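You operate a simulated robot arm through the tools that you are given. There is no shell and no other tool.

The job below is to be done with a simulated robot arm. You get a single attempt, and the scene is never put back.

TASK
Lift the medium bucket out of the clincher, nest the plain small one in it and lid that.
Fine: the medium bucket stands on the bail bench. Set down upright: medium bucket with lugs.
Where things are to end (x, y in the base frame): medium bucket with lugs within 0.2 m of [0.47, -0.49].
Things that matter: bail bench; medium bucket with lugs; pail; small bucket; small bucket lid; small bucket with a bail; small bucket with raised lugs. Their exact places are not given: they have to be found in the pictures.

Only the result counts: the job must be done as asked and must still hold three seconds after the hand-in. Knocking over, shifting, dropping, spilling or breaking anything else fails it. Lids that push on must go on centred and level and be pressed home; caps that screw on are set level and turned clockwise until they are tight.

THE ROBOT
A 7-joint arm with a two-finger parallel gripper on a trunk, on a base that moves. Base frame: it is fixed to the floor where the robot stands at the start and does not move with it; the origin is under the middle of the robot, x ahead of it, y to its left, z up; the surface under the hand at the start is at about z = 0.85. Lengths are in m, angles in degrees, forces in N, time in s.
It reaches about 1.147 m from its shoulder. Its first joint turns from -166.0 to 166.0 degrees. Places, roughly: bail bench [0.7, -0.6, 0.8]; pail [0.5, -1.2, 1]; small bucket [0.5, -1.25, 1]; small bucket with a bail (21x17x17 cm) [0.9, -0.2, 0.9]; small bucket with raised lugs [1, -1, 1]. Payload 3.43 kg.
The tool frame sits at the grasp point between the pads (the TCP): z along the fingers, y along the line on which they close. The tips reach 0.03 m beyond it. The gripper opens to 0.094 m. The fingers are 0.028 m wide and 0.01 m thick; the gripper's body (0.05 by 0.096 m) begins 0.055 m behind the TCP.
Orientation is that of the tool frame in the base frame, as [roll, pitch, yaw] about the fixed x, y, z axes, in that order (R = Rz(yaw) Ry(pitch) Rx(roll)). With the fingers straight down and closing along the base's y, the tool's x points along the base's -x, its y along +y and its z along -z.

THE INTERFACE
- The arm moves only by the tool move_arm. Its argument "increments" is a list of rows, each a list of 7 numbers: the shift along the base's x, y, z in units of 100 mm (1.0 is 100 mm), then the turn, a rotation vector about the base's x, y, z in units of 180 degrees (1.0 is 180 degrees), then the gripper command, from -1 (fully open) to 1 (shut), values between in proportion. In form: [[x, y, z, ax, ay, az, hand], ...]. A call has 1 to 20 rows; each row is the pose to reach, as a shift and turn from the pose commanded when the call began. A call with a number of a shift or a turn outside -1 to 1 is refused whole. A row lasts 0.2 s, in which the tool goes at most 0.05 m and 8.6 degrees; a call with a longer step from one row to the next is refused whole, and so is a gripper value outside its range. A pose out of reach is approached as far as the arm can. The call stops where the force on the tool passes 90 N (or 10 N more than at its start, if that is more) or the arm is blocked; 0.2 s more then pass. The fingers move at their own pace (about 0.045 m/s each) and stop on an object; they squeeze with about 42 N. The grip force told is the motor's: it shows also when the fingers shut on nothing. Time passes only in rows, and 0.2 s behind the last, so rows that repeat a pose let the fingers close. It gives the time, the measured TCP pose, the force on the tool (base axes), the opening and the grip force at its end, in the units of the frame above (readings bear some noise), with the torque about the TCP (base axes, N m) and any sound that the robot's microphone picked up.
- Cameras (640 x 400 px; columns grow to the right, rows downward): "scene" is now at [0.0098, 0.1613, 1.3981]; the picture's right is [-0.64, -0.77, 0.00], its down [-0.37, 0.31, -0.88] and it looks along [0.67, -0.56, -0.48] (base axes); focal length 214 px, centre (320, 200). "wrist" rides on the gripper at [0.076, 0.014, -0.103] in the tool frame; the picture's right is [-0.18, 0.98, 0.00], its down [-0.75, -0.14, -0.64] and it looks along [-0.63, -0.12, 0.77] (tool axes); focal length 243 px, centre (320, 200).
- camera(camera): a new picture of that camera. The clock stands still meanwhile.
- roll_base(legs): drives the robot by 1 to 6 legs, each [ahead, turn to the left] in m and degrees, along the robot's own axes; the way and the turn of a leg run together, so that a leg with both is an arc; at most 1.5 m and 180 degrees a leg. The arm and the cameras ride along, it lands a little off, and it stops where it bumps. It gives what a move gives.
- aim_head(pan, tilt): turns the head with the scene camera to pan (to the left, within 120 degrees either way) and tilt (down, from -29 to 69), counted from straight ahead of the robot. It gives what a move gives.
- measure_at(camera, pixels): there is no depth. For up to 12 entries [column, row, z] of the newest picture of that camera ("zoom" is the newest enlarged one), the place [x, y] in the base frame at which the ray of that pixel passes the height z, good to about 0.002 m. The clock stands still meanwhile.
- enlarge(camera, box): a new picture of the part [left, top, right, bottom] of that camera's present view, enlarged. The clock stands still meanwhile.
- sign_off(): hands the job in; it is judged then, once.

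Open the gripper and draw the arm clear of the work before you hand the job in, unless the task says otherwise.

The tools are called after ">>>" as a command line: name --pt "numbers of a row" for each row, then --argument value for the rest, lists and objects as JSON in quotes. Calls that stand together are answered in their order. move_arm: Moves the arm, as the interface text tells. Its arguments: {"type":"object","properties":{"increments":{"type":"array","items":{"type":"array","items":{"type":"number"}}}},"required":["increments"]} The other tools are called the same way: roll_base (legs) drives the base; aim_head (pan, tilt) turns the head that bears the scene camera; camera (camera) takes a picture; measure_at (camera, pixels) gives the place at which the rays of pixels pass given heights; enlarge (camera, box) takes an enlarged picture of a part of a camera's view; sign_off () hands the job in.

At the start:

```text
t: 0.0
position: [0.3439, -0.3607, 1.3213]
ee_rot: [180.0, 0.0, -179.3]
wrist_force: [0.2, 0.2, 0.0]
ft_torque: [0.04, -0.02, 0.01]
gripper_width: 0.0939
grip_force: 0.1
robot x, y, heading: [0.0001, -0.0173, -0.0]
head pan, tilt (commanded): [-40.0, 28.8]
```

scene: 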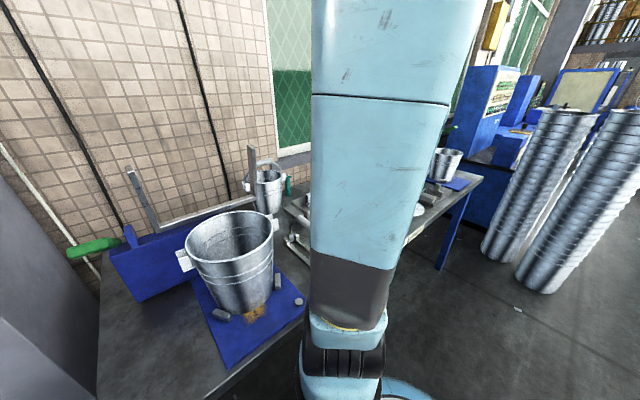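
wrist: 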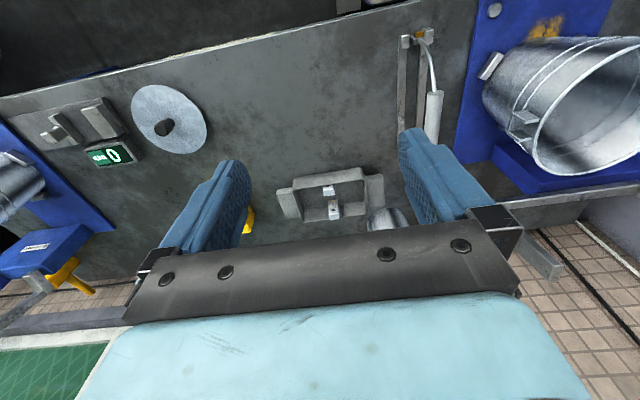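

The scene picture shows a bucket in a clincher at left (about 235,260), but the arm hides the middle of the bench. I pan the head to see the rest.

>>> aim_head --pan -10 --tilt 30

>>> camera --camera "scene"

>>> aim_head --pan -75 --tilt 30

>>> camera --camera "scene"

>>> enlarge --camera "wrist" --box '[0, 0, 640, 400]'

```text
t: 0.9
position: [0.3438, -0.3612, 1.3211]
ee_rot: [180.0, -0.1, -179.3]
wrist_force: [0.2, 0.3, -0.3]
ft_torque: [-0.03, 0.0, 0.03]
gripper_width: 0.0941
grip_force: 0.0
robot x, y, heading: [-0.0052, -0.0155, 0.5]
head pan, tilt (commanded): [-10.0, 30.0]
```

```text
taken
```

scene: 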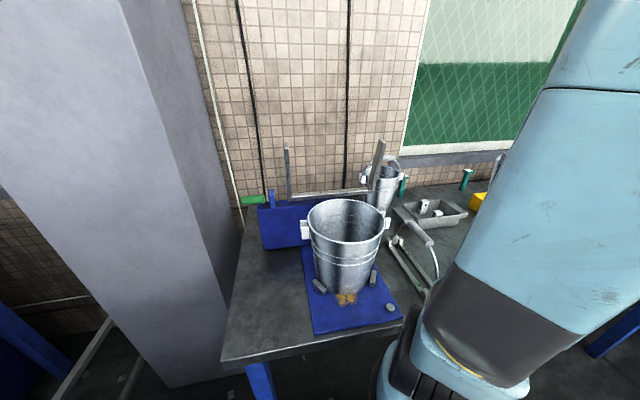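

```text
t: 2.3
position: [0.342, -0.3611, 1.3217]
ee_rot: [179.9, -0.1, -179.3]
wrist_force: [0.0, -0.7, 0.3]
ft_torque: [-0.02, 0.0, 0.01]
gripper_width: 0.0943
grip_force: 0.0
robot x, y, heading: [-0.0013, -0.0157, -0.2]
head pan, tilt (commanded): [-75.0, 30.0]
```

```text
taken
```

scene: 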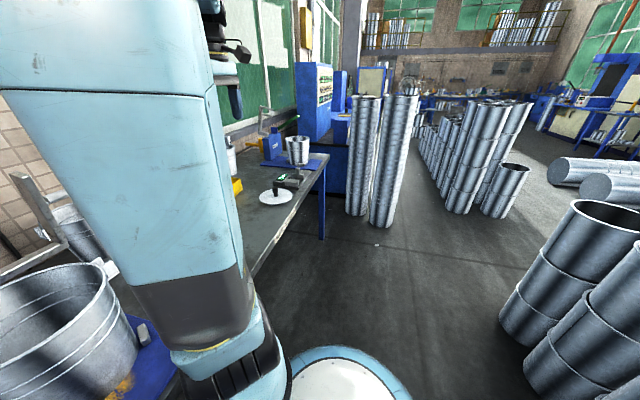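

```text
1.00 times, centred on (320, 200) of wrist (not enlarged: the box is as wide or as high as the picture)
```

zoom: 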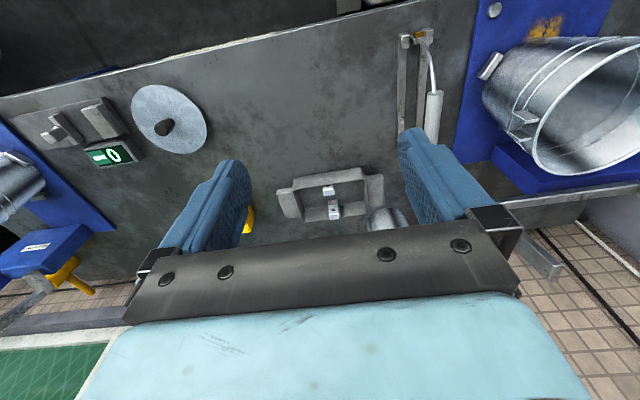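

The second clincher with a small bucket is at about (300,150) in this view, and a white lid-like disc at (275,197). I enlarge this area.

>>> enlarge --camera "scene" --box '[220, 110, 360, 215]'

>>> enlarge --camera "scene" --box '[0, 170, 320, 400]'

>>> enlarge --camera "wrist" --box '[0, 60, 240, 280]'

>>> enlarge --camera "wrist" --box '[400, 0, 640, 200]'

```text
3.81 times, centred on (290, 162) of scene
```

zoom: 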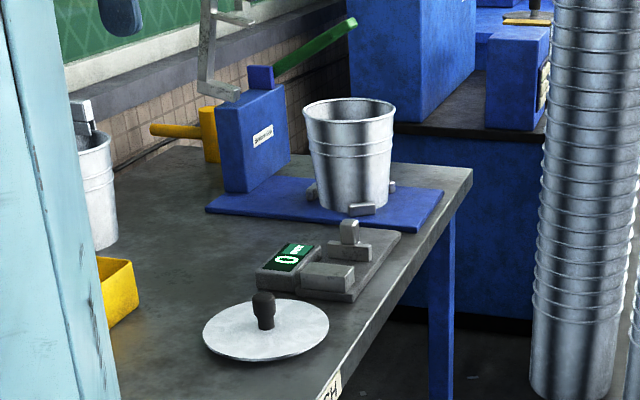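

```text
1.74 times, centred on (160, 285) of scene
```

zoom: 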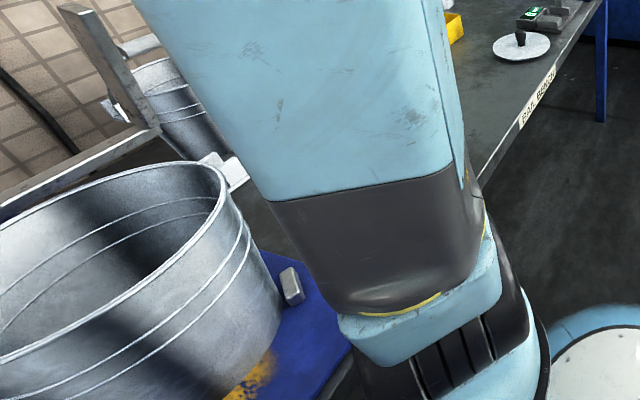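

```text
1.82 times, centred on (120, 170) of wrist
```

zoom: 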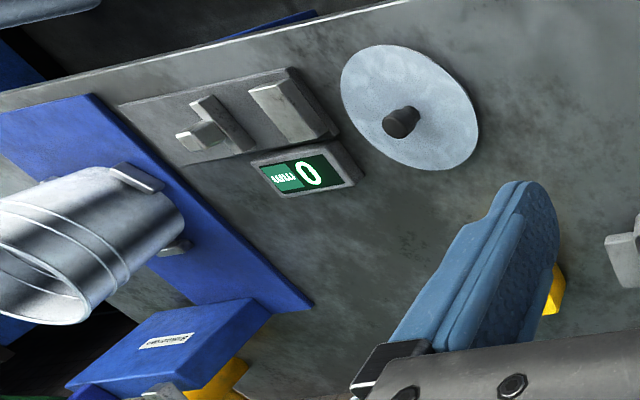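

```text
2.00 times, centred on (520, 100) of wrist
```

zoom: 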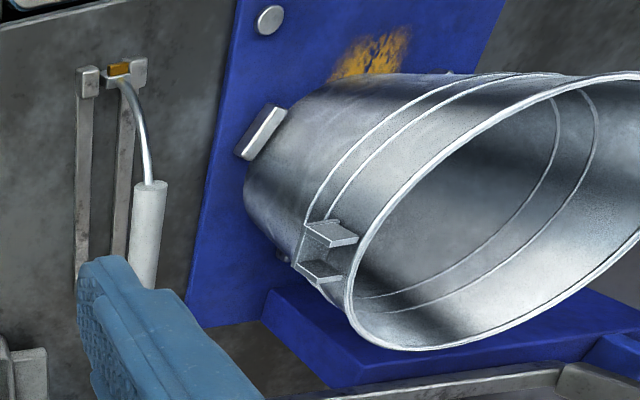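

I measure key points: bench features, lid, and the near bucket with the wrist view, taking bench height 0.85.

>>> camera --camera "wrist"

>>> measure_at --camera "wrist" --pixels '[[168, 118, 0.86], [132, 105, 0.86], [207, 130, 0.86], [165, 130, 0.9], [330, 195, 0.85], [500, 65, 0.86], [527, 118, 1.05], [640, 40, 1.1], [535, 130, 1.1], [0, 97, 0.85], [470, 0, 0.85], [0, 110, 0.85]]'

>>> measure_at --camera "scene" --pixels '[[297, 167, 0.87], [296, 140, 1.0], [286, 140, 1.02], [309, 138, 1.02], [275, 197, 0.86], [261, 198, 0.86], [291, 196, 0.86]]'

```text
taken
```

wrist: 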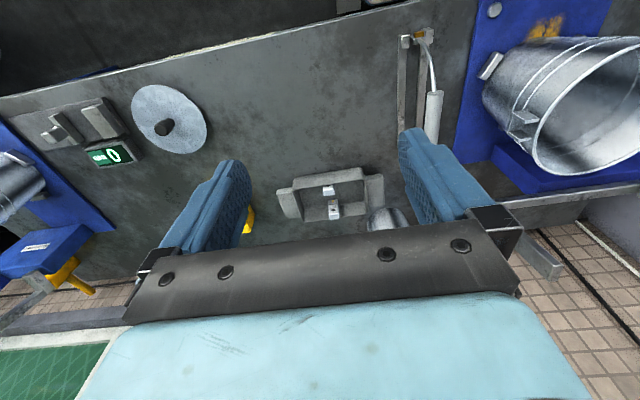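

```text
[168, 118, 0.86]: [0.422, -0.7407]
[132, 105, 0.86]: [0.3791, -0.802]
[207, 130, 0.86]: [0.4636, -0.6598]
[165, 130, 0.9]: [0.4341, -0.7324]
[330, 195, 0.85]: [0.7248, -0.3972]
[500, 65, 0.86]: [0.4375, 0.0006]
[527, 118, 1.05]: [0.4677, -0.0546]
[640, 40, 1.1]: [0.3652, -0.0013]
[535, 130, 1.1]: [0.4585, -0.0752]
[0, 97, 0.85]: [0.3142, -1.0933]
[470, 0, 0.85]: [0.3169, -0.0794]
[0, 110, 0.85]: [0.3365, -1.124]
```

```text
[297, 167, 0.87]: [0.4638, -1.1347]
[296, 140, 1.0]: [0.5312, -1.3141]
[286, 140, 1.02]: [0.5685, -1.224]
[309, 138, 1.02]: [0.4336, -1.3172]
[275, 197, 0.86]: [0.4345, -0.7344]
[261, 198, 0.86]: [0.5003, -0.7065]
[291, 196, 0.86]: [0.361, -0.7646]
```

The far bucket sits near (0.5,-1.25). I look around on the floor for obstacles before driving along the bench.

>>> measure_at --camera "scene" --pixels '[[352, 212, 0.0], [380, 225, 0.0], [545, 378, 0.0], [500, 320, 0.0], [322, 238, 0.0], [490, 215, 0.0], [325, 157, 0.85], [250, 275, 0.85]]'

>>> aim_head --pan -110 --tilt 40

>>> camera --camera "scene"

>>> measure_at --camera "scene" --pixels '[[320, 200, 0.0], [320, 350, 0.0], [420, 250, 0.0], [500, 300, 0.0]]'

>>> aim_head --pan 100 --tilt 40

>>> camera --camera "scene"

```text
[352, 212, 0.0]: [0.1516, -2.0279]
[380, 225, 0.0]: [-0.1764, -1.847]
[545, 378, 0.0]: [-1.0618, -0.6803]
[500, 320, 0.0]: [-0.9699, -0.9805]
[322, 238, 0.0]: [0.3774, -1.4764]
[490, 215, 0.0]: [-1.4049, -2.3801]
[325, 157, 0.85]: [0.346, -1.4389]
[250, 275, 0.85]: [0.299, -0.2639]
```

```text
t: 3.3
position: [0.3433, -0.3603, 1.3222]
ee_rot: [-180.0, 0.0, -179.3]
wrist_force: [-0.2, -0.8, 0.9]
ft_torque: [0.04, 0.0, 0.01]
gripper_width: 0.0941
grip_force: 0.2
robot x, y, heading: [-0.0001, -0.0176, -0.2]
head pan, tilt (commanded): [-110.0, 40.0]
```

```text
taken
```

scene: 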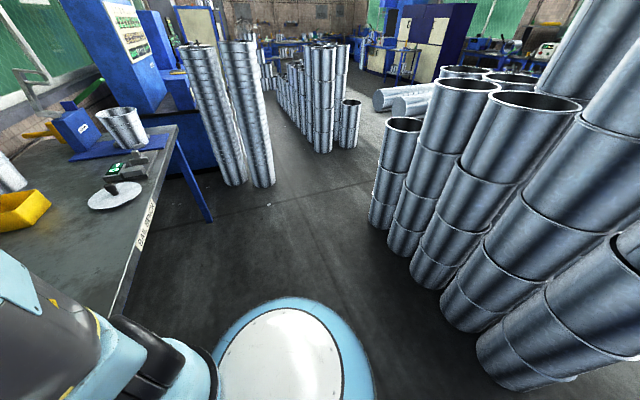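

```text
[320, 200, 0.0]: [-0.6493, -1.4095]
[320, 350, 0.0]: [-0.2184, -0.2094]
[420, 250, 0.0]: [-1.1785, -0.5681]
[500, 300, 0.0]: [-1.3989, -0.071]
```

```text
t: 6.4
position: [0.3439, -0.3602, 1.3207]
ee_rot: [-180.0, -0.1, -179.3]
wrist_force: [-0.2, -0.2, -0.1]
ft_torque: [-0.01, -0.01, -0.01]
gripper_width: 0.0941
grip_force: 0.0
robot x, y, heading: [-0.0021, -0.0141, 0.0]
head pan, tilt (commanded): [100.0, 40.0]
```

```text
taken
```

scene: 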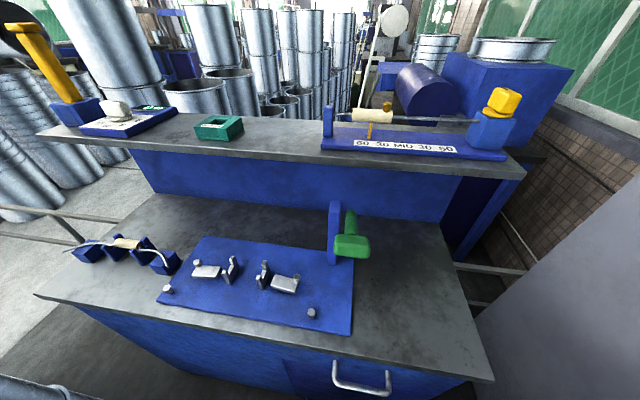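

Corridor beside the bench is clear (x from about -0.8 to 0.3). I turn the head back toward the far clincher and enlarge the bucket on it.

>>> aim_head --pan -85 --tilt 35

>>> enlarge --camera "scene" --box '[180, 100, 300, 175]'

>>> enlarge --camera "scene" --box '[150, 60, 400, 216]'

```text
t: 9.1
position: [0.3438, -0.3599, 1.3222]
ee_rot: [179.9, 0.0, -179.3]
wrist_force: [0.5, -0.5, -0.2]
ft_torque: [0.0, 0.01, 0.0]
gripper_width: 0.0942
grip_force: 0.1
robot x, y, heading: [0.001, -0.0147, -0.1]
head pan, tilt (commanded): [-85.0, 35.0]
```

```text
5.33 times, centred on (240, 138) of scene
```

zoom: 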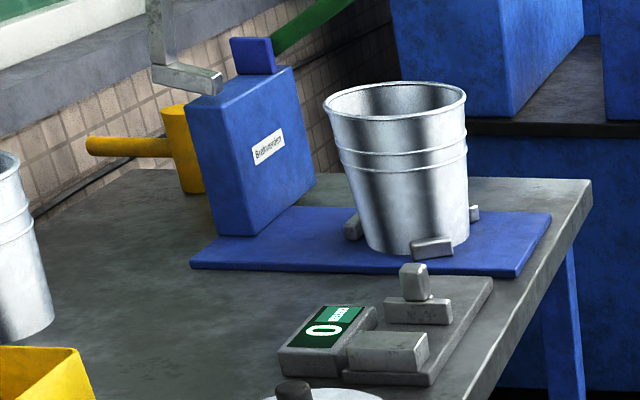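

```text
2.56 times, centred on (275, 138) of scene
```

zoom: 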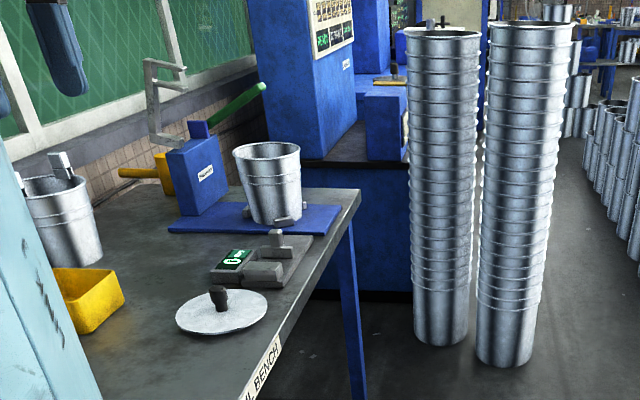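

One plain small bucket (far clincher), a handled lid and a lugged bucket behind are seen. I drive the base about 0.6 m along the bench (-y) so that everything is reachable and visible from one stand.

>>> roll_base --legs '[[0, -90], [0.62, 0], [0, 90]]'

>>> aim_head --pan -60 --tilt 35

>>> camera --camera "scene"

>>> camera --camera "wrist"

>>> aim_head --pan 25 --tilt 35

>>> camera --camera "scene"

```text
t: 11.9
position: [0.0025, -0.4859, 1.3251]
ee_rot: [-179.9, 0.7, 137.9]
wrist_force: [0.7, -0.3, -1.2]
ft_torque: [0.05, 0.08, 0.0]
gripper_width: 0.0942
grip_force: 0.2
robot x, y, heading: [0.0183, 0.0191, -43.5]
head pan, tilt (commanded): [-85.0, 35.0]
stopped in leg 1: the robot was blocked; the commanded pose is now the measured one
```

```text
t: 12.8
position: [0.0028, -0.4855, 1.3255]
ee_rot: [-180.0, 0.6, 137.9]
wrist_force: [0.5, -0.3, 0.2]
ft_torque: [0.01, 0.02, -0.04]
gripper_width: 0.094
grip_force: 0.0
robot x, y, heading: [0.0171, 0.0215, -43.7]
head pan, tilt (commanded): [-60.0, 35.0]
```

```text
taken
```

scene: 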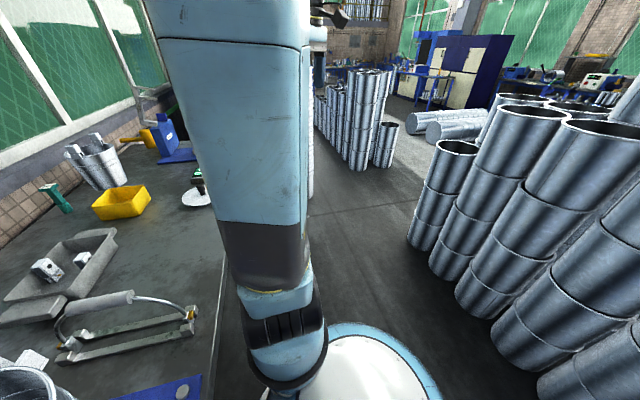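

```text
taken
```

wrist: 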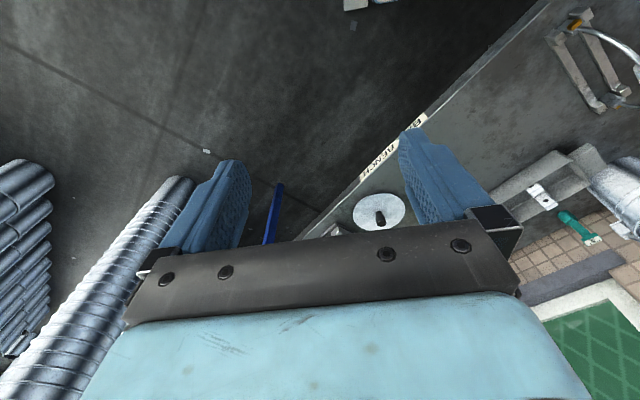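

```text
t: 14.3
position: [0.0022, -0.4852, 1.3255]
ee_rot: [180.0, 0.6, 137.9]
wrist_force: [0.8, 0.0, -0.5]
ft_torque: [0.0, -0.02, 0.04]
gripper_width: 0.0939
grip_force: 0.1
robot x, y, heading: [0.0167, 0.0187, -43.6]
head pan, tilt (commanded): [25.0, 35.0]
```

```text
taken
```

scene: 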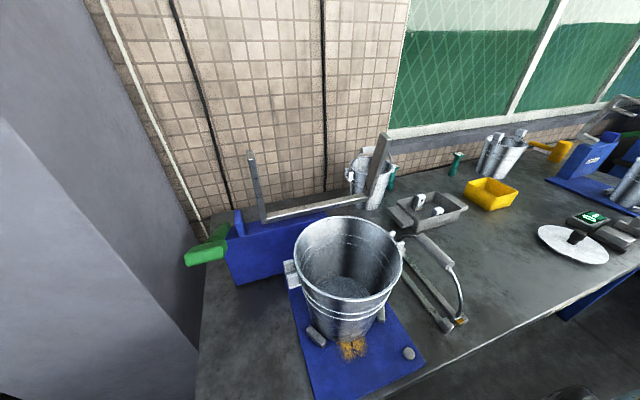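

The turn was blocked at -43.5°. I look to the left and behind to find what the base touches.

>>> aim_head --pan 118 --tilt 60

>>> camera --camera "scene"

>>> aim_head --pan 60 --tilt 65

>>> camera --camera "scene"

>>> aim_head --pan 0 --tilt 65

>>> camera --camera "scene"

>>> aim_head --pan -118 --tilt 60

>>> camera --camera "scene"

```text
t: 16.0
position: [0.0021, -0.4853, 1.3251]
ee_rot: [-180.0, 0.5, 137.9]
wrist_force: [0.1, 0.0, 0.1]
ft_torque: [0.01, -0.01, 0.02]
gripper_width: 0.0941
grip_force: 0.1
robot x, y, heading: [0.0177, 0.0181, -43.8]
head pan, tilt (commanded): [118.0, 60.0]
```

```text
taken
```

scene: 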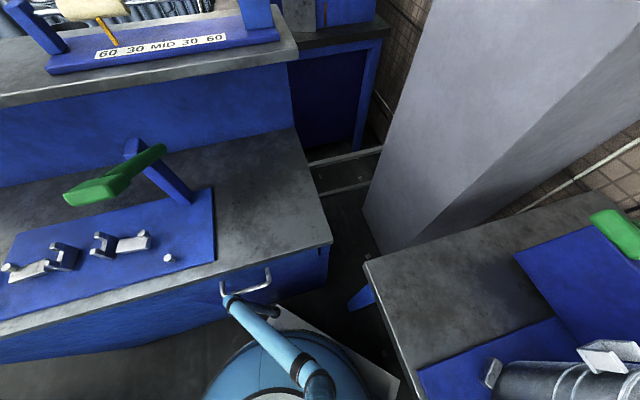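

```text
t: 17.3
position: [0.0021, -0.4857, 1.3254]
ee_rot: [-180.0, 0.5, 137.9]
wrist_force: [-0.5, -0.1, 0.3]
ft_torque: [-0.01, 0.0, 0.0]
gripper_width: 0.0937
grip_force: 0.0
robot x, y, heading: [0.0174, 0.0175, -43.8]
head pan, tilt (commanded): [60.0, 65.0]
```

```text
taken
```

scene: 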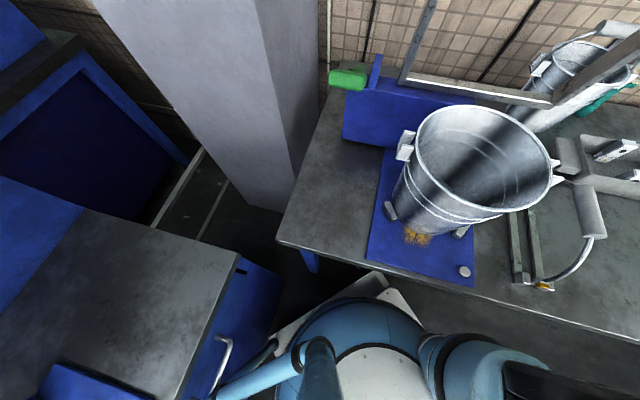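

```text
t: 18.6
position: [0.0015, -0.4861, 1.3256]
ee_rot: [180.0, 0.6, 137.9]
wrist_force: [-0.2, -0.5, -0.9]
ft_torque: [-0.02, -0.01, 0.02]
gripper_width: 0.0941
grip_force: 0.0
robot x, y, heading: [0.0157, 0.0203, -43.9]
head pan, tilt (commanded): [0.0, 65.0]
```

```text
taken
```

scene: 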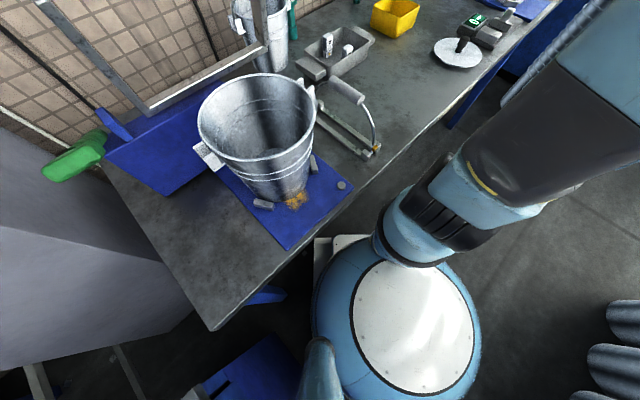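

```text
t: 20.6
position: [0.0027, -0.4856, 1.3246]
ee_rot: [-180.0, 0.6, 138.0]
wrist_force: [-0.2, 0.0, -0.1]
ft_torque: [-0.01, 0.0, 0.0]
gripper_width: 0.0942
grip_force: 0.1
robot x, y, heading: [0.017, 0.02, -43.8]
head pan, tilt (commanded): [-118.0, 60.0]
```

```text
taken
```

scene: 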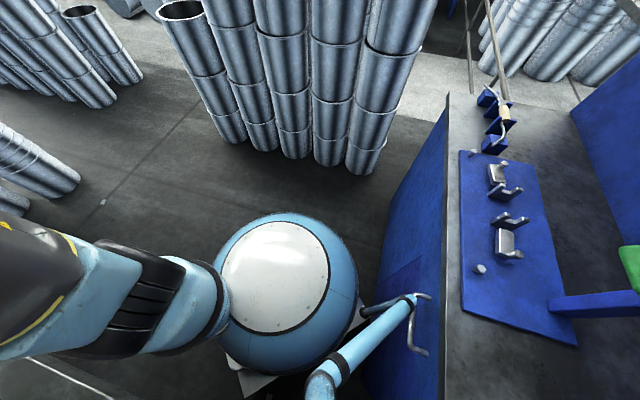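

The light-blue tube beside the base seems to lie against the left bench's drawer handle. I enlarge that spot and measure the bench edge.

>>> enlarge --camera "scene" --box '[220, 240, 480, 400]'

>>> measure_at --camera "scene" --pixels '[[445, 130, 0.85], [440, 380, 0.85], [412, 300, 0.7], [412, 300, 0.5], [412, 300, 0.3], [250, 385, 0.2], [240, 375, 0.2], [285, 215, 0.6], [365, 170, 0.0], [230, 140, 0.0]]'

>>> aim_head --pan 90 --tilt 68

>>> camera --camera "scene"

```text
2.46 times, centred on (350, 320) of scene
```

zoom: 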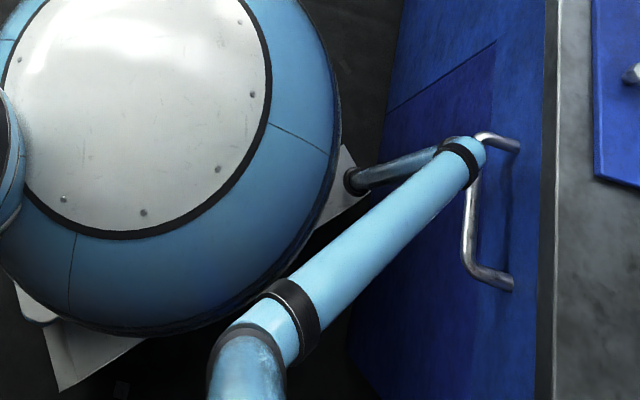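

```text
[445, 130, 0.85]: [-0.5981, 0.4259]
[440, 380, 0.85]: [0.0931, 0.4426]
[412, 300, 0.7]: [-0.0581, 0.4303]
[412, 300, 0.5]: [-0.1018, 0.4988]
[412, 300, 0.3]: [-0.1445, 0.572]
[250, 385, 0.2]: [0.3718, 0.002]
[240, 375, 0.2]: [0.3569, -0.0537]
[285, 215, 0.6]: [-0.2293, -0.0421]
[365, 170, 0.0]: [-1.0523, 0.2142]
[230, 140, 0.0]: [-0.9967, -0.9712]
```

```text
t: 23.6
position: [0.002, -0.4857, 1.3251]
ee_rot: [-180.0, 0.6, 137.8]
wrist_force: [-1.0, -0.9, 0.0]
ft_torque: [-0.02, -0.01, 0.01]
gripper_width: 0.0939
grip_force: 0.1
robot x, y, heading: [0.019, 0.019, -43.6]
head pan, tilt (commanded): [90.0, 68.0]
```

```text
taken
```

scene: 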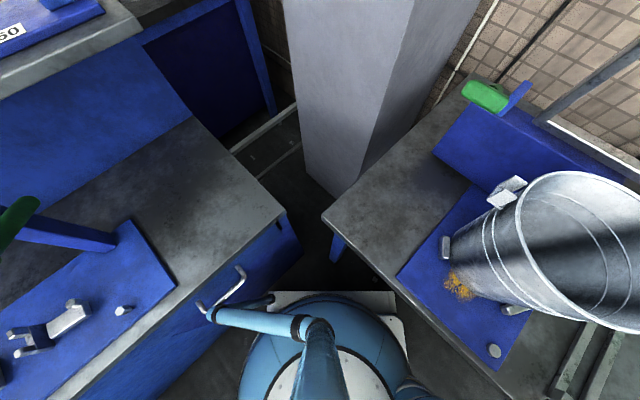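

The mast elbow (radius ~0.41) caught the drawer handle at y≈0.43. I turn back left, back up with a left arc to gain clearance, then turn right.

>>> roll_base --legs '[[0, 43.5], [-0.4, 30], [0, -30]]'

```text
t: 30.0
position: [-0.0414, -0.4578, 1.3248]
ee_rot: [180.0, 0.6, -179.6]
wrist_force: [-0.1, 0.2, 0.0]
ft_torque: [-0.01, -0.03, 0.01]
gripper_width: 0.0941
grip_force: 0.1
robot x, y, heading: [-0.3694, -0.086, -1.1]
head pan, tilt (commanded): [90.0, 68.0]
```

Robot is at (-0.37,-0.086), clear of the left bench. Now turn right, drive along the bench, turn back to face it.

>>> roll_base --legs '[[0, -89], [0.42, 0], [0, 90]]'

>>> aim_head --pan -70 --tilt 35

>>> camera --camera "scene"

>>> aim_head --pan 20 --tilt 35

>>> camera --camera "scene"

```text
t: 34.1
position: [-0.6944, -0.4686, 1.3238]
ee_rot: [179.9, 0.5, 97.9]
wrist_force: [0.0, -0.8, 1.3]
ft_torque: [0.05, 0.07, 0.02]
gripper_width: 0.0941
grip_force: 0.2
robot x, y, heading: [-0.2998, -0.085, -85.5]
head pan, tilt (commanded): [90.0, 68.0]
stopped in leg 1: the robot was blocked; the commanded pose is now the measured one
```

```text
t: 36.6
position: [-0.6937, -0.4678, 1.324]
ee_rot: [179.8, 0.5, 97.9]
wrist_force: [0.5, -0.6, 0.8]
ft_torque: [0.01, 0.01, -0.04]
gripper_width: 0.094
grip_force: 0.1
robot x, y, heading: [-0.2964, -0.077, -85.6]
head pan, tilt (commanded): [-70.0, 35.0]
```

```text
taken
```

scene: 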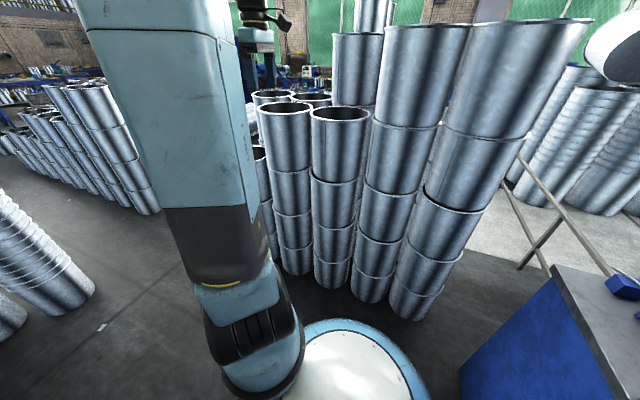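

```text
t: 38.2
position: [-0.6936, -0.4679, 1.3257]
ee_rot: [179.9, 0.5, 98.1]
wrist_force: [0.0, -0.3, -0.3]
ft_torque: [0.02, -0.02, 0.0]
gripper_width: 0.0938
grip_force: 0.1
robot x, y, heading: [-0.2939, -0.0834, -85.6]
head pan, tilt (commanded): [20.0, 35.0]
```

```text
taken
```

scene: 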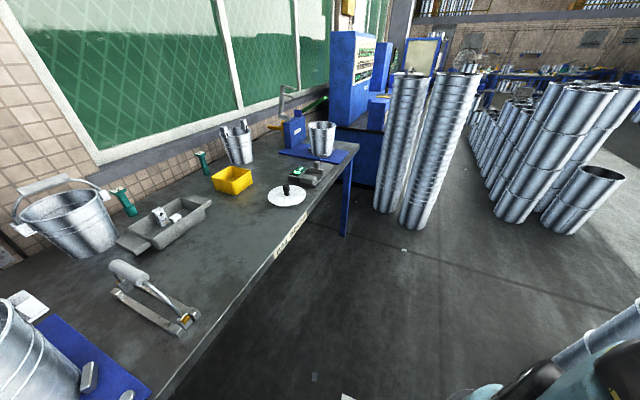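

Blocked again at -85.5°. I look at the arm's elbow and the nearest stacks to find the contact.

>>> aim_head --pan -60 --tilt -15

>>> camera --camera "scene"

>>> aim_head --pan -100 --tilt 25

>>> camera --camera "scene"

>>> aim_head --pan 110 --tilt 62

>>> camera --camera "scene"

>>> camera --camera "wrist"

```text
t: 39.7
position: [-0.6941, -0.4689, 1.3248]
ee_rot: [179.9, 0.5, 98.1]
wrist_force: [0.6, 0.3, 0.6]
ft_torque: [0.0, 0.0, -0.01]
gripper_width: 0.0941
grip_force: 0.1
robot x, y, heading: [-0.2965, -0.0789, -85.2]
head pan, tilt (commanded): [-60.0, -15.0]
```

```text
taken
```

scene: 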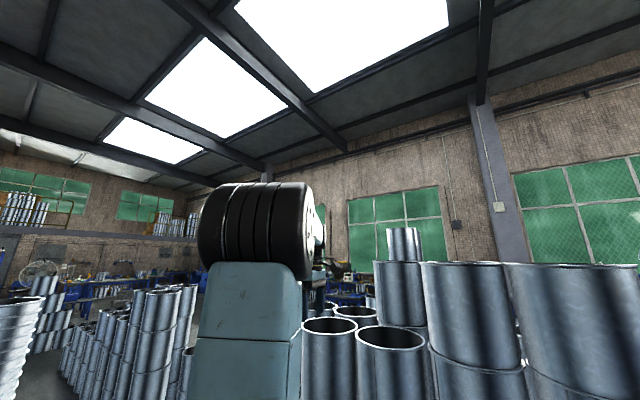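

```text
t: 40.8
position: [-0.6939, -0.4672, 1.3245]
ee_rot: [180.0, 0.5, 98.0]
wrist_force: [0.0, -0.1, -0.3]
ft_torque: [-0.01, 0.02, 0.03]
gripper_width: 0.0943
grip_force: 0.1
robot x, y, heading: [-0.2952, -0.0828, -85.1]
head pan, tilt (commanded): [-100.0, 25.0]
```

```text
taken
```

scene: 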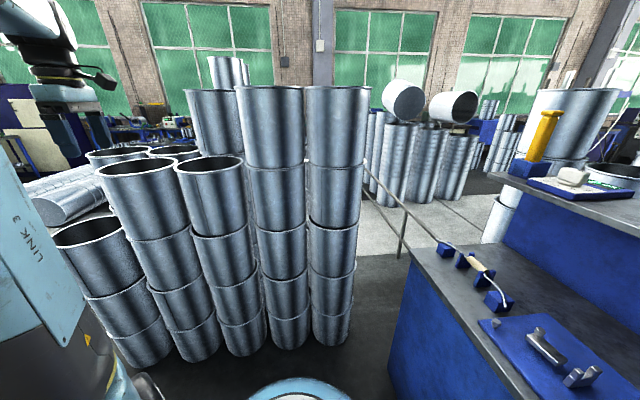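

```text
t: 43.9
position: [-0.6938, -0.4681, 1.3244]
ee_rot: [179.9, 0.6, 98.0]
wrist_force: [0.0, 0.9, 0.0]
ft_torque: [0.01, 0.02, -0.01]
gripper_width: 0.094
grip_force: 0.1
robot x, y, heading: [-0.2926, -0.083, -85.5]
head pan, tilt (commanded): [110.0, 62.0]
```

```text
taken
```

scene: 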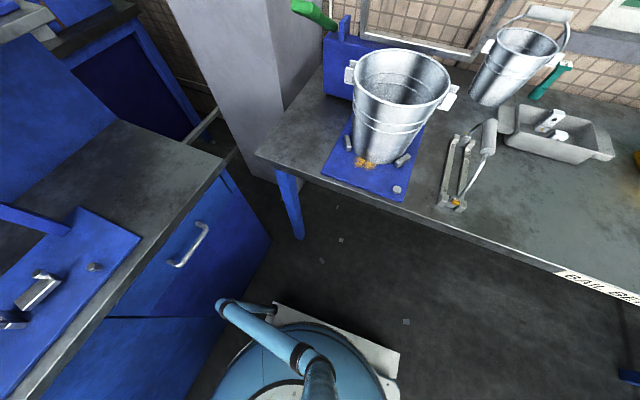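

```text
taken
```

wrist: 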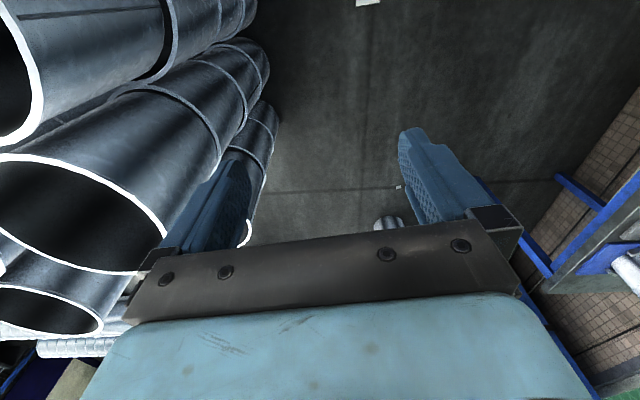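

I measure the mast tip and the bench face to judge the clearance.

>>> measure_at --camera "scene" --pixels '[[220, 305, 0.7], [220, 305, 0.6], [220, 305, 0.8], [110, 298, 0.85], [225, 160, 0.85], [297, 235, 0.0], [265, 240, 0.0], [205, 310, 0.3]]'

>>> aim_head --pan -115 --tilt 20

>>> camera --camera "scene"

>>> measure_at --camera "scene" --pixels '[[320, 200, 0.8]]'

>>> enlarge --camera "wrist" --box '[0, 0, 320, 300]'

>>> measure_at --camera "wrist" --pixels '[[165, 260, 1.35], [165, 240, 1.2], [165, 240, 1.0], [100, 325, 1.2], [245, 240, 0.8], [255, 65, 0.9], [255, 65, 1.2], [310, 190, 0.0]]'

```text
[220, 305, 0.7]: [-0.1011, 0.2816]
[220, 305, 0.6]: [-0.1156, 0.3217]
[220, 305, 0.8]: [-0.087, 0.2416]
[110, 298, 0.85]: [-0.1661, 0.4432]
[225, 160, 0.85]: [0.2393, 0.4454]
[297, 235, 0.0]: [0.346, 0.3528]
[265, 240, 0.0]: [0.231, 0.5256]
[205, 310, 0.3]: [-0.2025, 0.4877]
```

```text
t: 47.1
position: [-0.6935, -0.4682, 1.3256]
ee_rot: [179.9, 0.4, 98.0]
wrist_force: [-0.4, 0.1, 0.2]
ft_torque: [-0.01, 0.0, -0.01]
gripper_width: 0.094
grip_force: 0.0
robot x, y, heading: [-0.2967, -0.083, -85.4]
head pan, tilt (commanded): [-115.0, 20.0]
```

```text
taken
```

scene: 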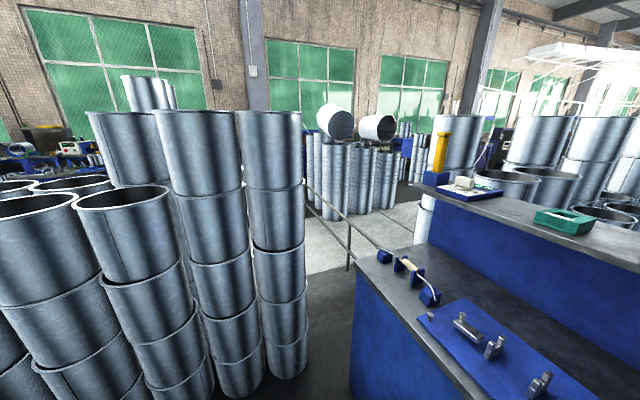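

```text
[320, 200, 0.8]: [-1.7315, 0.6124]
```

```text
1.33 times, centred on (160, 150) of wrist
```

zoom: 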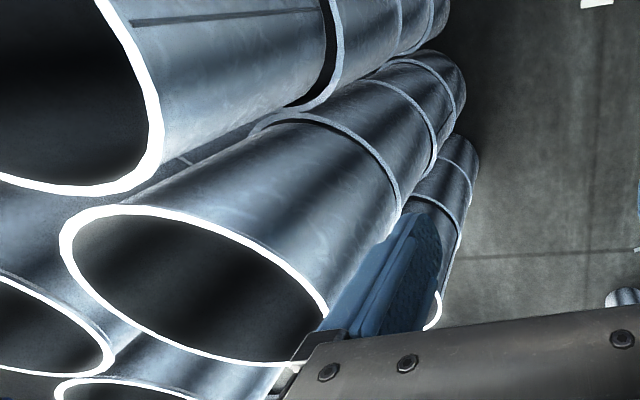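

```text
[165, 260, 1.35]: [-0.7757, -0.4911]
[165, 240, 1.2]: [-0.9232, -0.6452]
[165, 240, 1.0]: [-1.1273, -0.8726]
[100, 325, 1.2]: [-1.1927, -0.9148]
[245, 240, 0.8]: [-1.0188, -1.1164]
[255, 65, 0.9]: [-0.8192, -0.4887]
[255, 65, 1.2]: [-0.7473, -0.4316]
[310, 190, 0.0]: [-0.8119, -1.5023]
```

Nothing is visibly in contact now (mast at y≈0.28, bench face at 0.44), but the hand swings nearest the tall stacks. I draw the hand in toward the robot (+x 0.15) to narrow the swept circle.

>>> move_arm --pt "0.3 0 0 0 0 0 -1" --pt "0.6 0 0 0 0 0 -1" --pt "0.9 0 0 0 0 0 -1" --pt "1.0 0 0 0 0 0 -1"

>>> camera --camera "wrist"

```text
t: 48.1
position: [-0.5925, -0.4681, 1.3261]
ee_rot: [179.9, 0.4, 98.0]
wrist_force: [0.1, 0.4, 1.0]
ft_torque: [-0.01, -0.04, -0.02]
gripper_width: 0.0942
grip_force: 0.0
robot x, y, heading: [-0.2962, -0.081, -85.1]
head pan, tilt (commanded): [-115.0, 20.0]
```

```text
taken
```

wrist: 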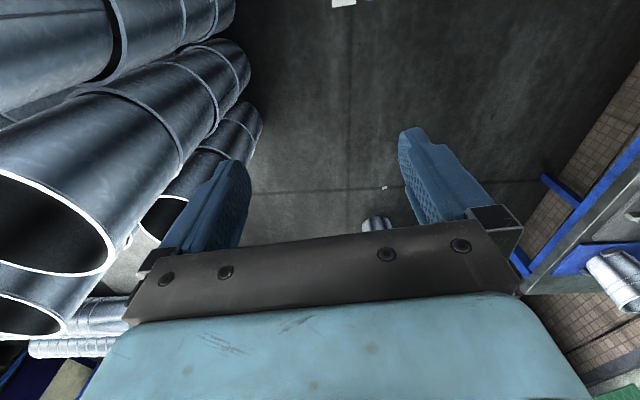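

The stacks are well clear (rim about x=-1.0). I drive forward 0.42 m along the bench and then turn left to face it.

>>> roll_base --legs '[[0.42, 0], [0, 85]]'

>>> aim_head --pan -70 --tilt 35

>>> camera --camera "scene"

>>> aim_head --pan 20 --tilt 35

>>> camera --camera "scene"

>>> camera --camera "wrist"

```text
t: 54.6
position: [0.0968, -0.8425, 1.3249]
ee_rot: [179.9, 0.5, -178.7]
wrist_force: [0.1, -0.5, -0.8]
ft_torque: [0.06, -0.05, 0.0]
gripper_width: 0.094
grip_force: 0.1
robot x, y, heading: [-0.2555, -0.5727, 0.3]
head pan, tilt (commanded): [-115.0, 20.0]
stopped in leg 2: the robot was blocked; the commanded pose is now the measured one
```

```text
t: 55.7
position: [0.0978, -0.8418, 1.3245]
ee_rot: [179.9, 0.5, -178.6]
wrist_force: [-0.1, -0.3, 0.5]
ft_torque: [0.01, 0.0, 0.01]
gripper_width: 0.094
grip_force: 0.1
robot x, y, heading: [-0.2557, -0.5729, 0.1]
head pan, tilt (commanded): [-70.0, 35.0]
```

```text
taken
```

scene: 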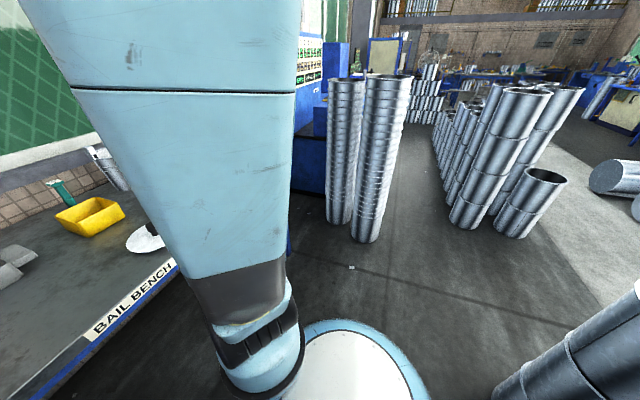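

```text
t: 57.4
position: [0.0967, -0.8432, 1.3254]
ee_rot: [179.9, 0.5, -178.6]
wrist_force: [0.1, -0.1, 0.3]
ft_torque: [-0.03, -0.01, 0.0]
gripper_width: 0.0942
grip_force: 0.0
robot x, y, heading: [-0.2555, -0.5713, 0.1]
head pan, tilt (commanded): [20.0, 35.0]
```

```text
taken
```

scene: 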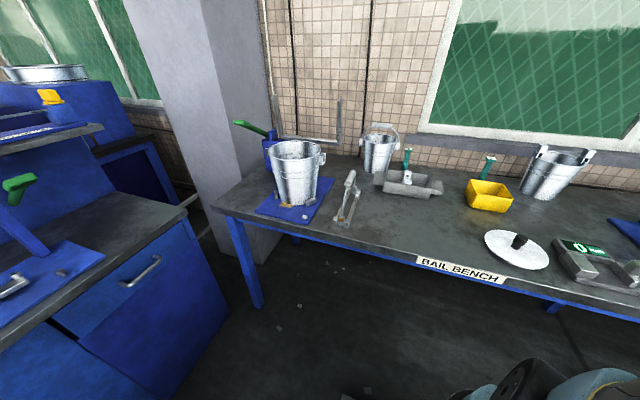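

```text
taken
```

wrist: 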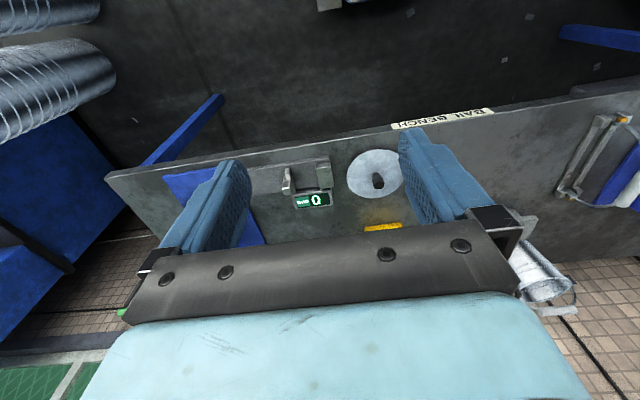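

Now facing the bench at (-0.256,-0.572), heading ~0. I drive forward 0.25 m so the whole bench comes within reach, then look again.

>>> roll_base --legs '[[0.25, 0]]'

>>> aim_head --pan -60 --tilt 40

>>> camera --camera "scene"

>>> aim_head --pan 20 --tilt 40

>>> camera --camera "scene"

>>> camera --camera "wrist"

```text
t: 59.2
position: [0.3451, -0.8446, 1.3254]
ee_rot: [179.9, 0.5, -179.0]
wrist_force: [1.0, 0.3, -0.3]
ft_torque: [-0.01, 0.0, -0.02]
gripper_width: 0.094
grip_force: 0.0
robot x, y, heading: [-0.0085, -0.576, -0.5]
head pan, tilt (commanded): [20.0, 35.0]
```

```text
t: 60.7
position: [0.3455, -0.844, 1.3261]
ee_rot: [179.9, 0.5, -178.9]
wrist_force: [-0.5, 0.2, -0.4]
ft_torque: [0.03, 0.0, 0.02]
gripper_width: 0.0938
grip_force: 0.1
robot x, y, heading: [-0.0045, -0.5694, -0.4]
head pan, tilt (commanded): [-60.0, 40.0]
```

```text
taken
```

scene: 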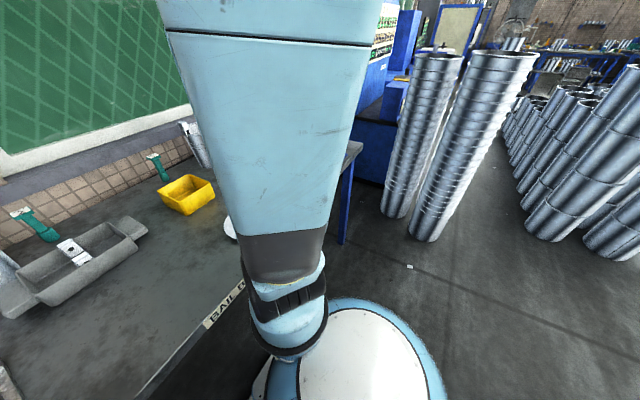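

```text
t: 62.2
position: [0.3455, -0.8446, 1.3261]
ee_rot: [179.9, 0.6, -178.9]
wrist_force: [-0.1, -0.4, 0.2]
ft_torque: [0.0, -0.03, -0.01]
gripper_width: 0.0939
grip_force: 0.1
robot x, y, heading: [-0.0078, -0.5777, -0.4]
head pan, tilt (commanded): [20.0, 40.0]
```

```text
taken
```

scene: 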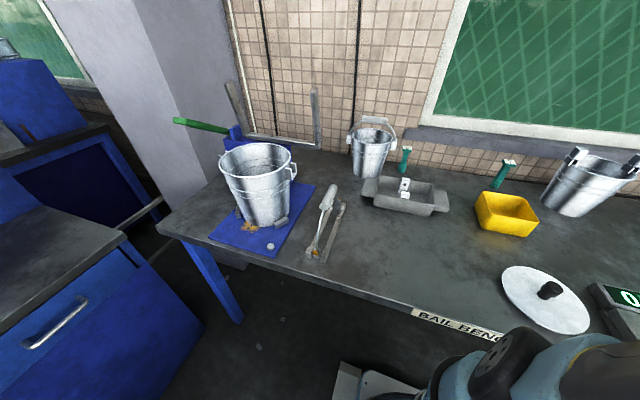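

```text
taken
```

wrist: 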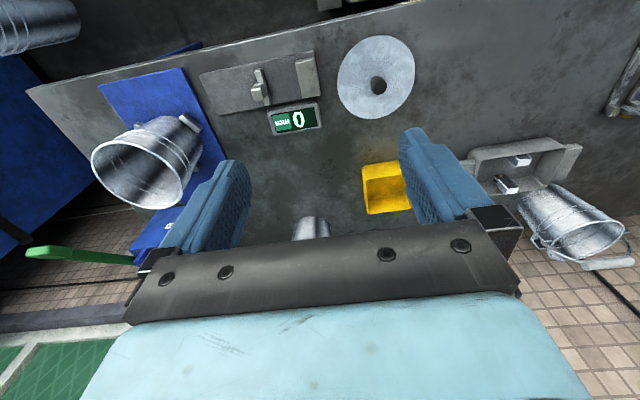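

I enlarge the far clincher bucket in the wrist view and the near medium bucket in the scene view.

>>> enlarge --camera "wrist" --box '[60, 60, 260, 280]'

>>> measure_at --camera "wrist" --pixels '[[93, 162, 1.05], [183, 170, 1.05], [135, 210, 1.05], [145, 140, 1.05], [190, 125, 0.87], [376, 85, 0.9], [338, 70, 0.86], [415, 80, 0.86], [376, 36, 0.86], [378, 120, 0.86]]'

>>> enlarge --camera "scene" --box '[160, 80, 360, 270]'

>>> measure_at --camera "scene" --pixels '[[218, 165, 1.1], [296, 165, 1.1], [255, 145, 1.1], [260, 175, 1.1], [262, 226, 0.87], [240, 218, 0.87], [286, 218, 0.87], [271, 245, 0.87], [548, 295, 0.86], [500, 290, 0.86], [590, 310, 0.86], [325, 250, 0.85]]'

```text
1.82 times, centred on (160, 170) of wrist
```

zoom: 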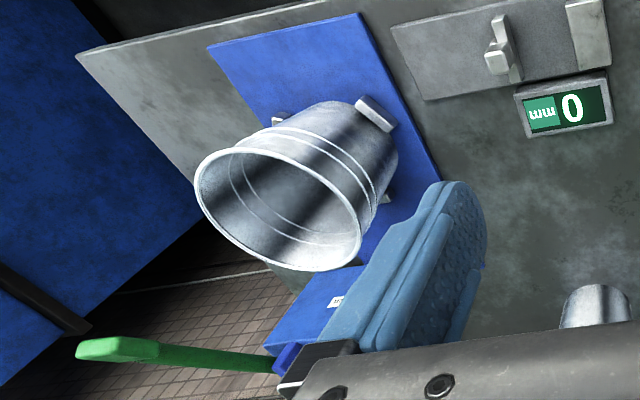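

```text
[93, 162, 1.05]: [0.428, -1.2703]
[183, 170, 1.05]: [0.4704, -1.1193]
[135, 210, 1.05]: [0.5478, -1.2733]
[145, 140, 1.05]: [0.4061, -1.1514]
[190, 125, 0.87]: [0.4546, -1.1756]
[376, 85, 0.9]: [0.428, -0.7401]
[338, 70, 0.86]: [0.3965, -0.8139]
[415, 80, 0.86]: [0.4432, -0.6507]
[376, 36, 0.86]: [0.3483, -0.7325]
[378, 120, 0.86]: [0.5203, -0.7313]
```

```text
2.11 times, centred on (260, 175) of scene
```

zoom: 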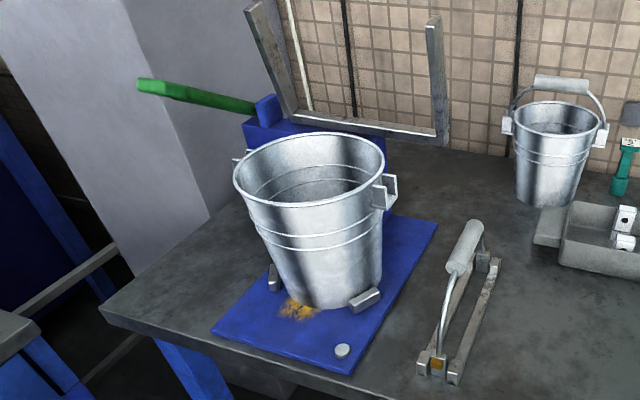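

```text
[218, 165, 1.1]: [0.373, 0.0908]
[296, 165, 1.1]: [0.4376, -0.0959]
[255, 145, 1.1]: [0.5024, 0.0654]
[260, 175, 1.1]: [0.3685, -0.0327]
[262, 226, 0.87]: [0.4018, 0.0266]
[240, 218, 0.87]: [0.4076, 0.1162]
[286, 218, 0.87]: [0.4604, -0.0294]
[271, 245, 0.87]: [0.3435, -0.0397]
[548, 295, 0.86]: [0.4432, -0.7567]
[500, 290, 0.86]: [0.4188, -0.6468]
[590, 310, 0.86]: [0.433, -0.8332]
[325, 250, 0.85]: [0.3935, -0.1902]
```

The lid (Ø≈0.17) is centred about (0.434,-0.733). I move the hand toward the far clincher for a closer look into the bucket there (possible pail/small bucket pair).

>>> move_arm --pt "0 -0.4 0 0 0 0 -1" --pt "0 -0.8 0 0 0 0 -1" --pt "0 -1.0 0 0 0 0 -1"

>>> move_arm --pt "0 -0.4 0.2 0 0 0 -1" --pt "0 -0.8 0.3 0 0 0 -1" --pt "0 -1.0 0.4 0 0 0 -1"

>>> enlarge --camera "wrist" --box '[100, 0, 420, 200]'

>>> camera --camera "wrist"

```text
t: 63.0
position: [0.3459, -0.9453, 1.3258]
ee_rot: [180.0, 0.5, -178.8]
wrist_force: [0.0, 0.1, -0.4]
ft_torque: [-0.01, 0.03, -0.02]
gripper_width: 0.0942
grip_force: 0.1
robot x, y, heading: [-0.01, -0.5766, -0.5]
head pan, tilt (commanded): [20.0, 40.0]
```

```text
t: 63.9
position: [0.3445, -1.046, 1.3665]
ee_rot: [179.9, 0.6, -178.9]
wrist_force: [0.0, 0.4, 0.2]
ft_torque: [-0.08, -0.01, 0.0]
gripper_width: 0.094
grip_force: 0.1
robot x, y, heading: [-0.0061, -0.5737, -0.5]
head pan, tilt (commanded): [20.0, 40.0]
```

```text
2.00 times, centred on (260, 100) of wrist
```

zoom: 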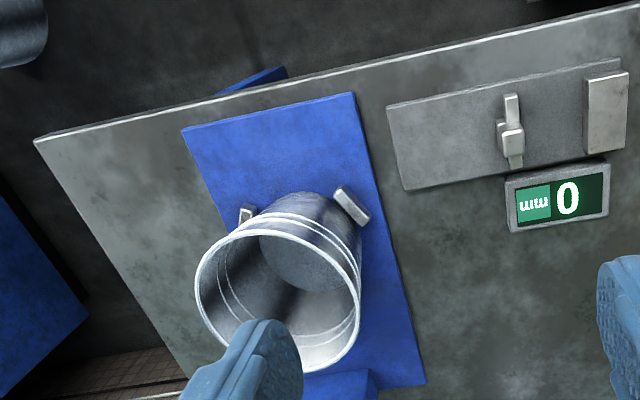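

```text
taken
```

wrist: 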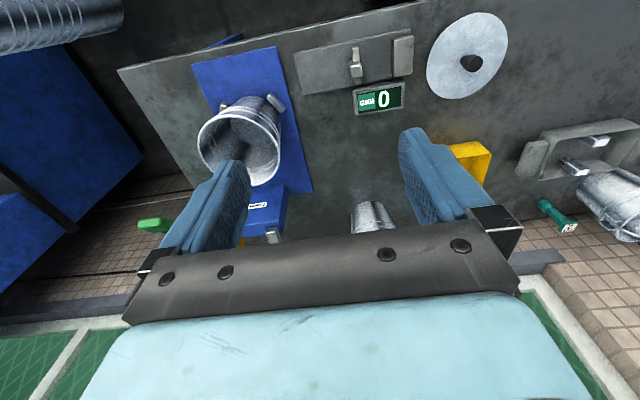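

Only one empty bucket is visible in the far clincher. I move the hand so the bucket comes between the fingers for a closer look at its rim.

>>> move_arm --pt "-0.3 -0.4 0 0 0 0 -1" --pt "-0.6 -0.8 0 0 0 0 -1" --pt "-1.0 -1.0 0 0 0 0 -1"

>>> move_arm --pt "0 -0.3 -0.3 0 0 0 -1" --pt "0 -0.6 -0.6 0 0 0 -1"

>>> camera --camera "wrist"

>>> enlarge --camera "wrist" --box '[220, 60, 420, 200]'

```text
t: 64.7
position: [0.2476, -1.1446, 1.3667]
ee_rot: [179.9, 0.5, -178.8]
wrist_force: [0.9, -0.3, -0.4]
ft_torque: [-0.04, 0.01, -0.01]
gripper_width: 0.0942
grip_force: 0.0
robot x, y, heading: [-0.007, -0.5733, -0.3]
head pan, tilt (commanded): [20.0, 40.0]
```

```text
t: 65.2
position: [0.2464, -1.2051, 1.3073]
ee_rot: [-179.9, 0.5, -178.9]
wrist_force: [0.4, 0.6, 0.2]
ft_torque: [-0.09, -0.01, 0.01]
gripper_width: 0.0941
grip_force: 0.0
robot x, y, heading: [-0.0096, -0.5751, -0.6]
head pan, tilt (commanded): [20.0, 40.0]
```

```text
taken
```

wrist: 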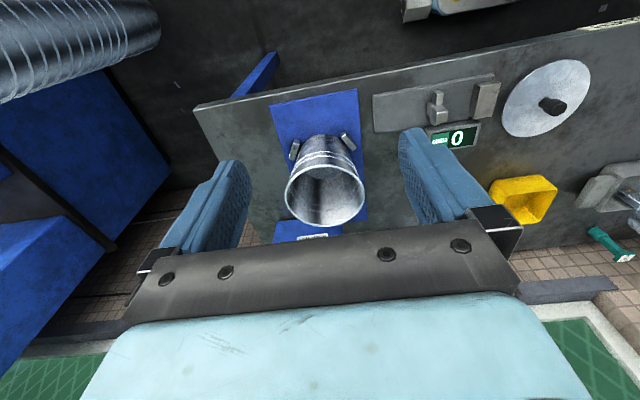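

```text
2.86 times, centred on (320, 130) of wrist
```

zoom: 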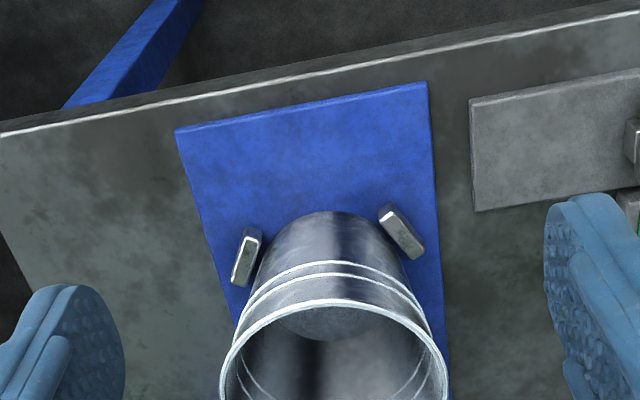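

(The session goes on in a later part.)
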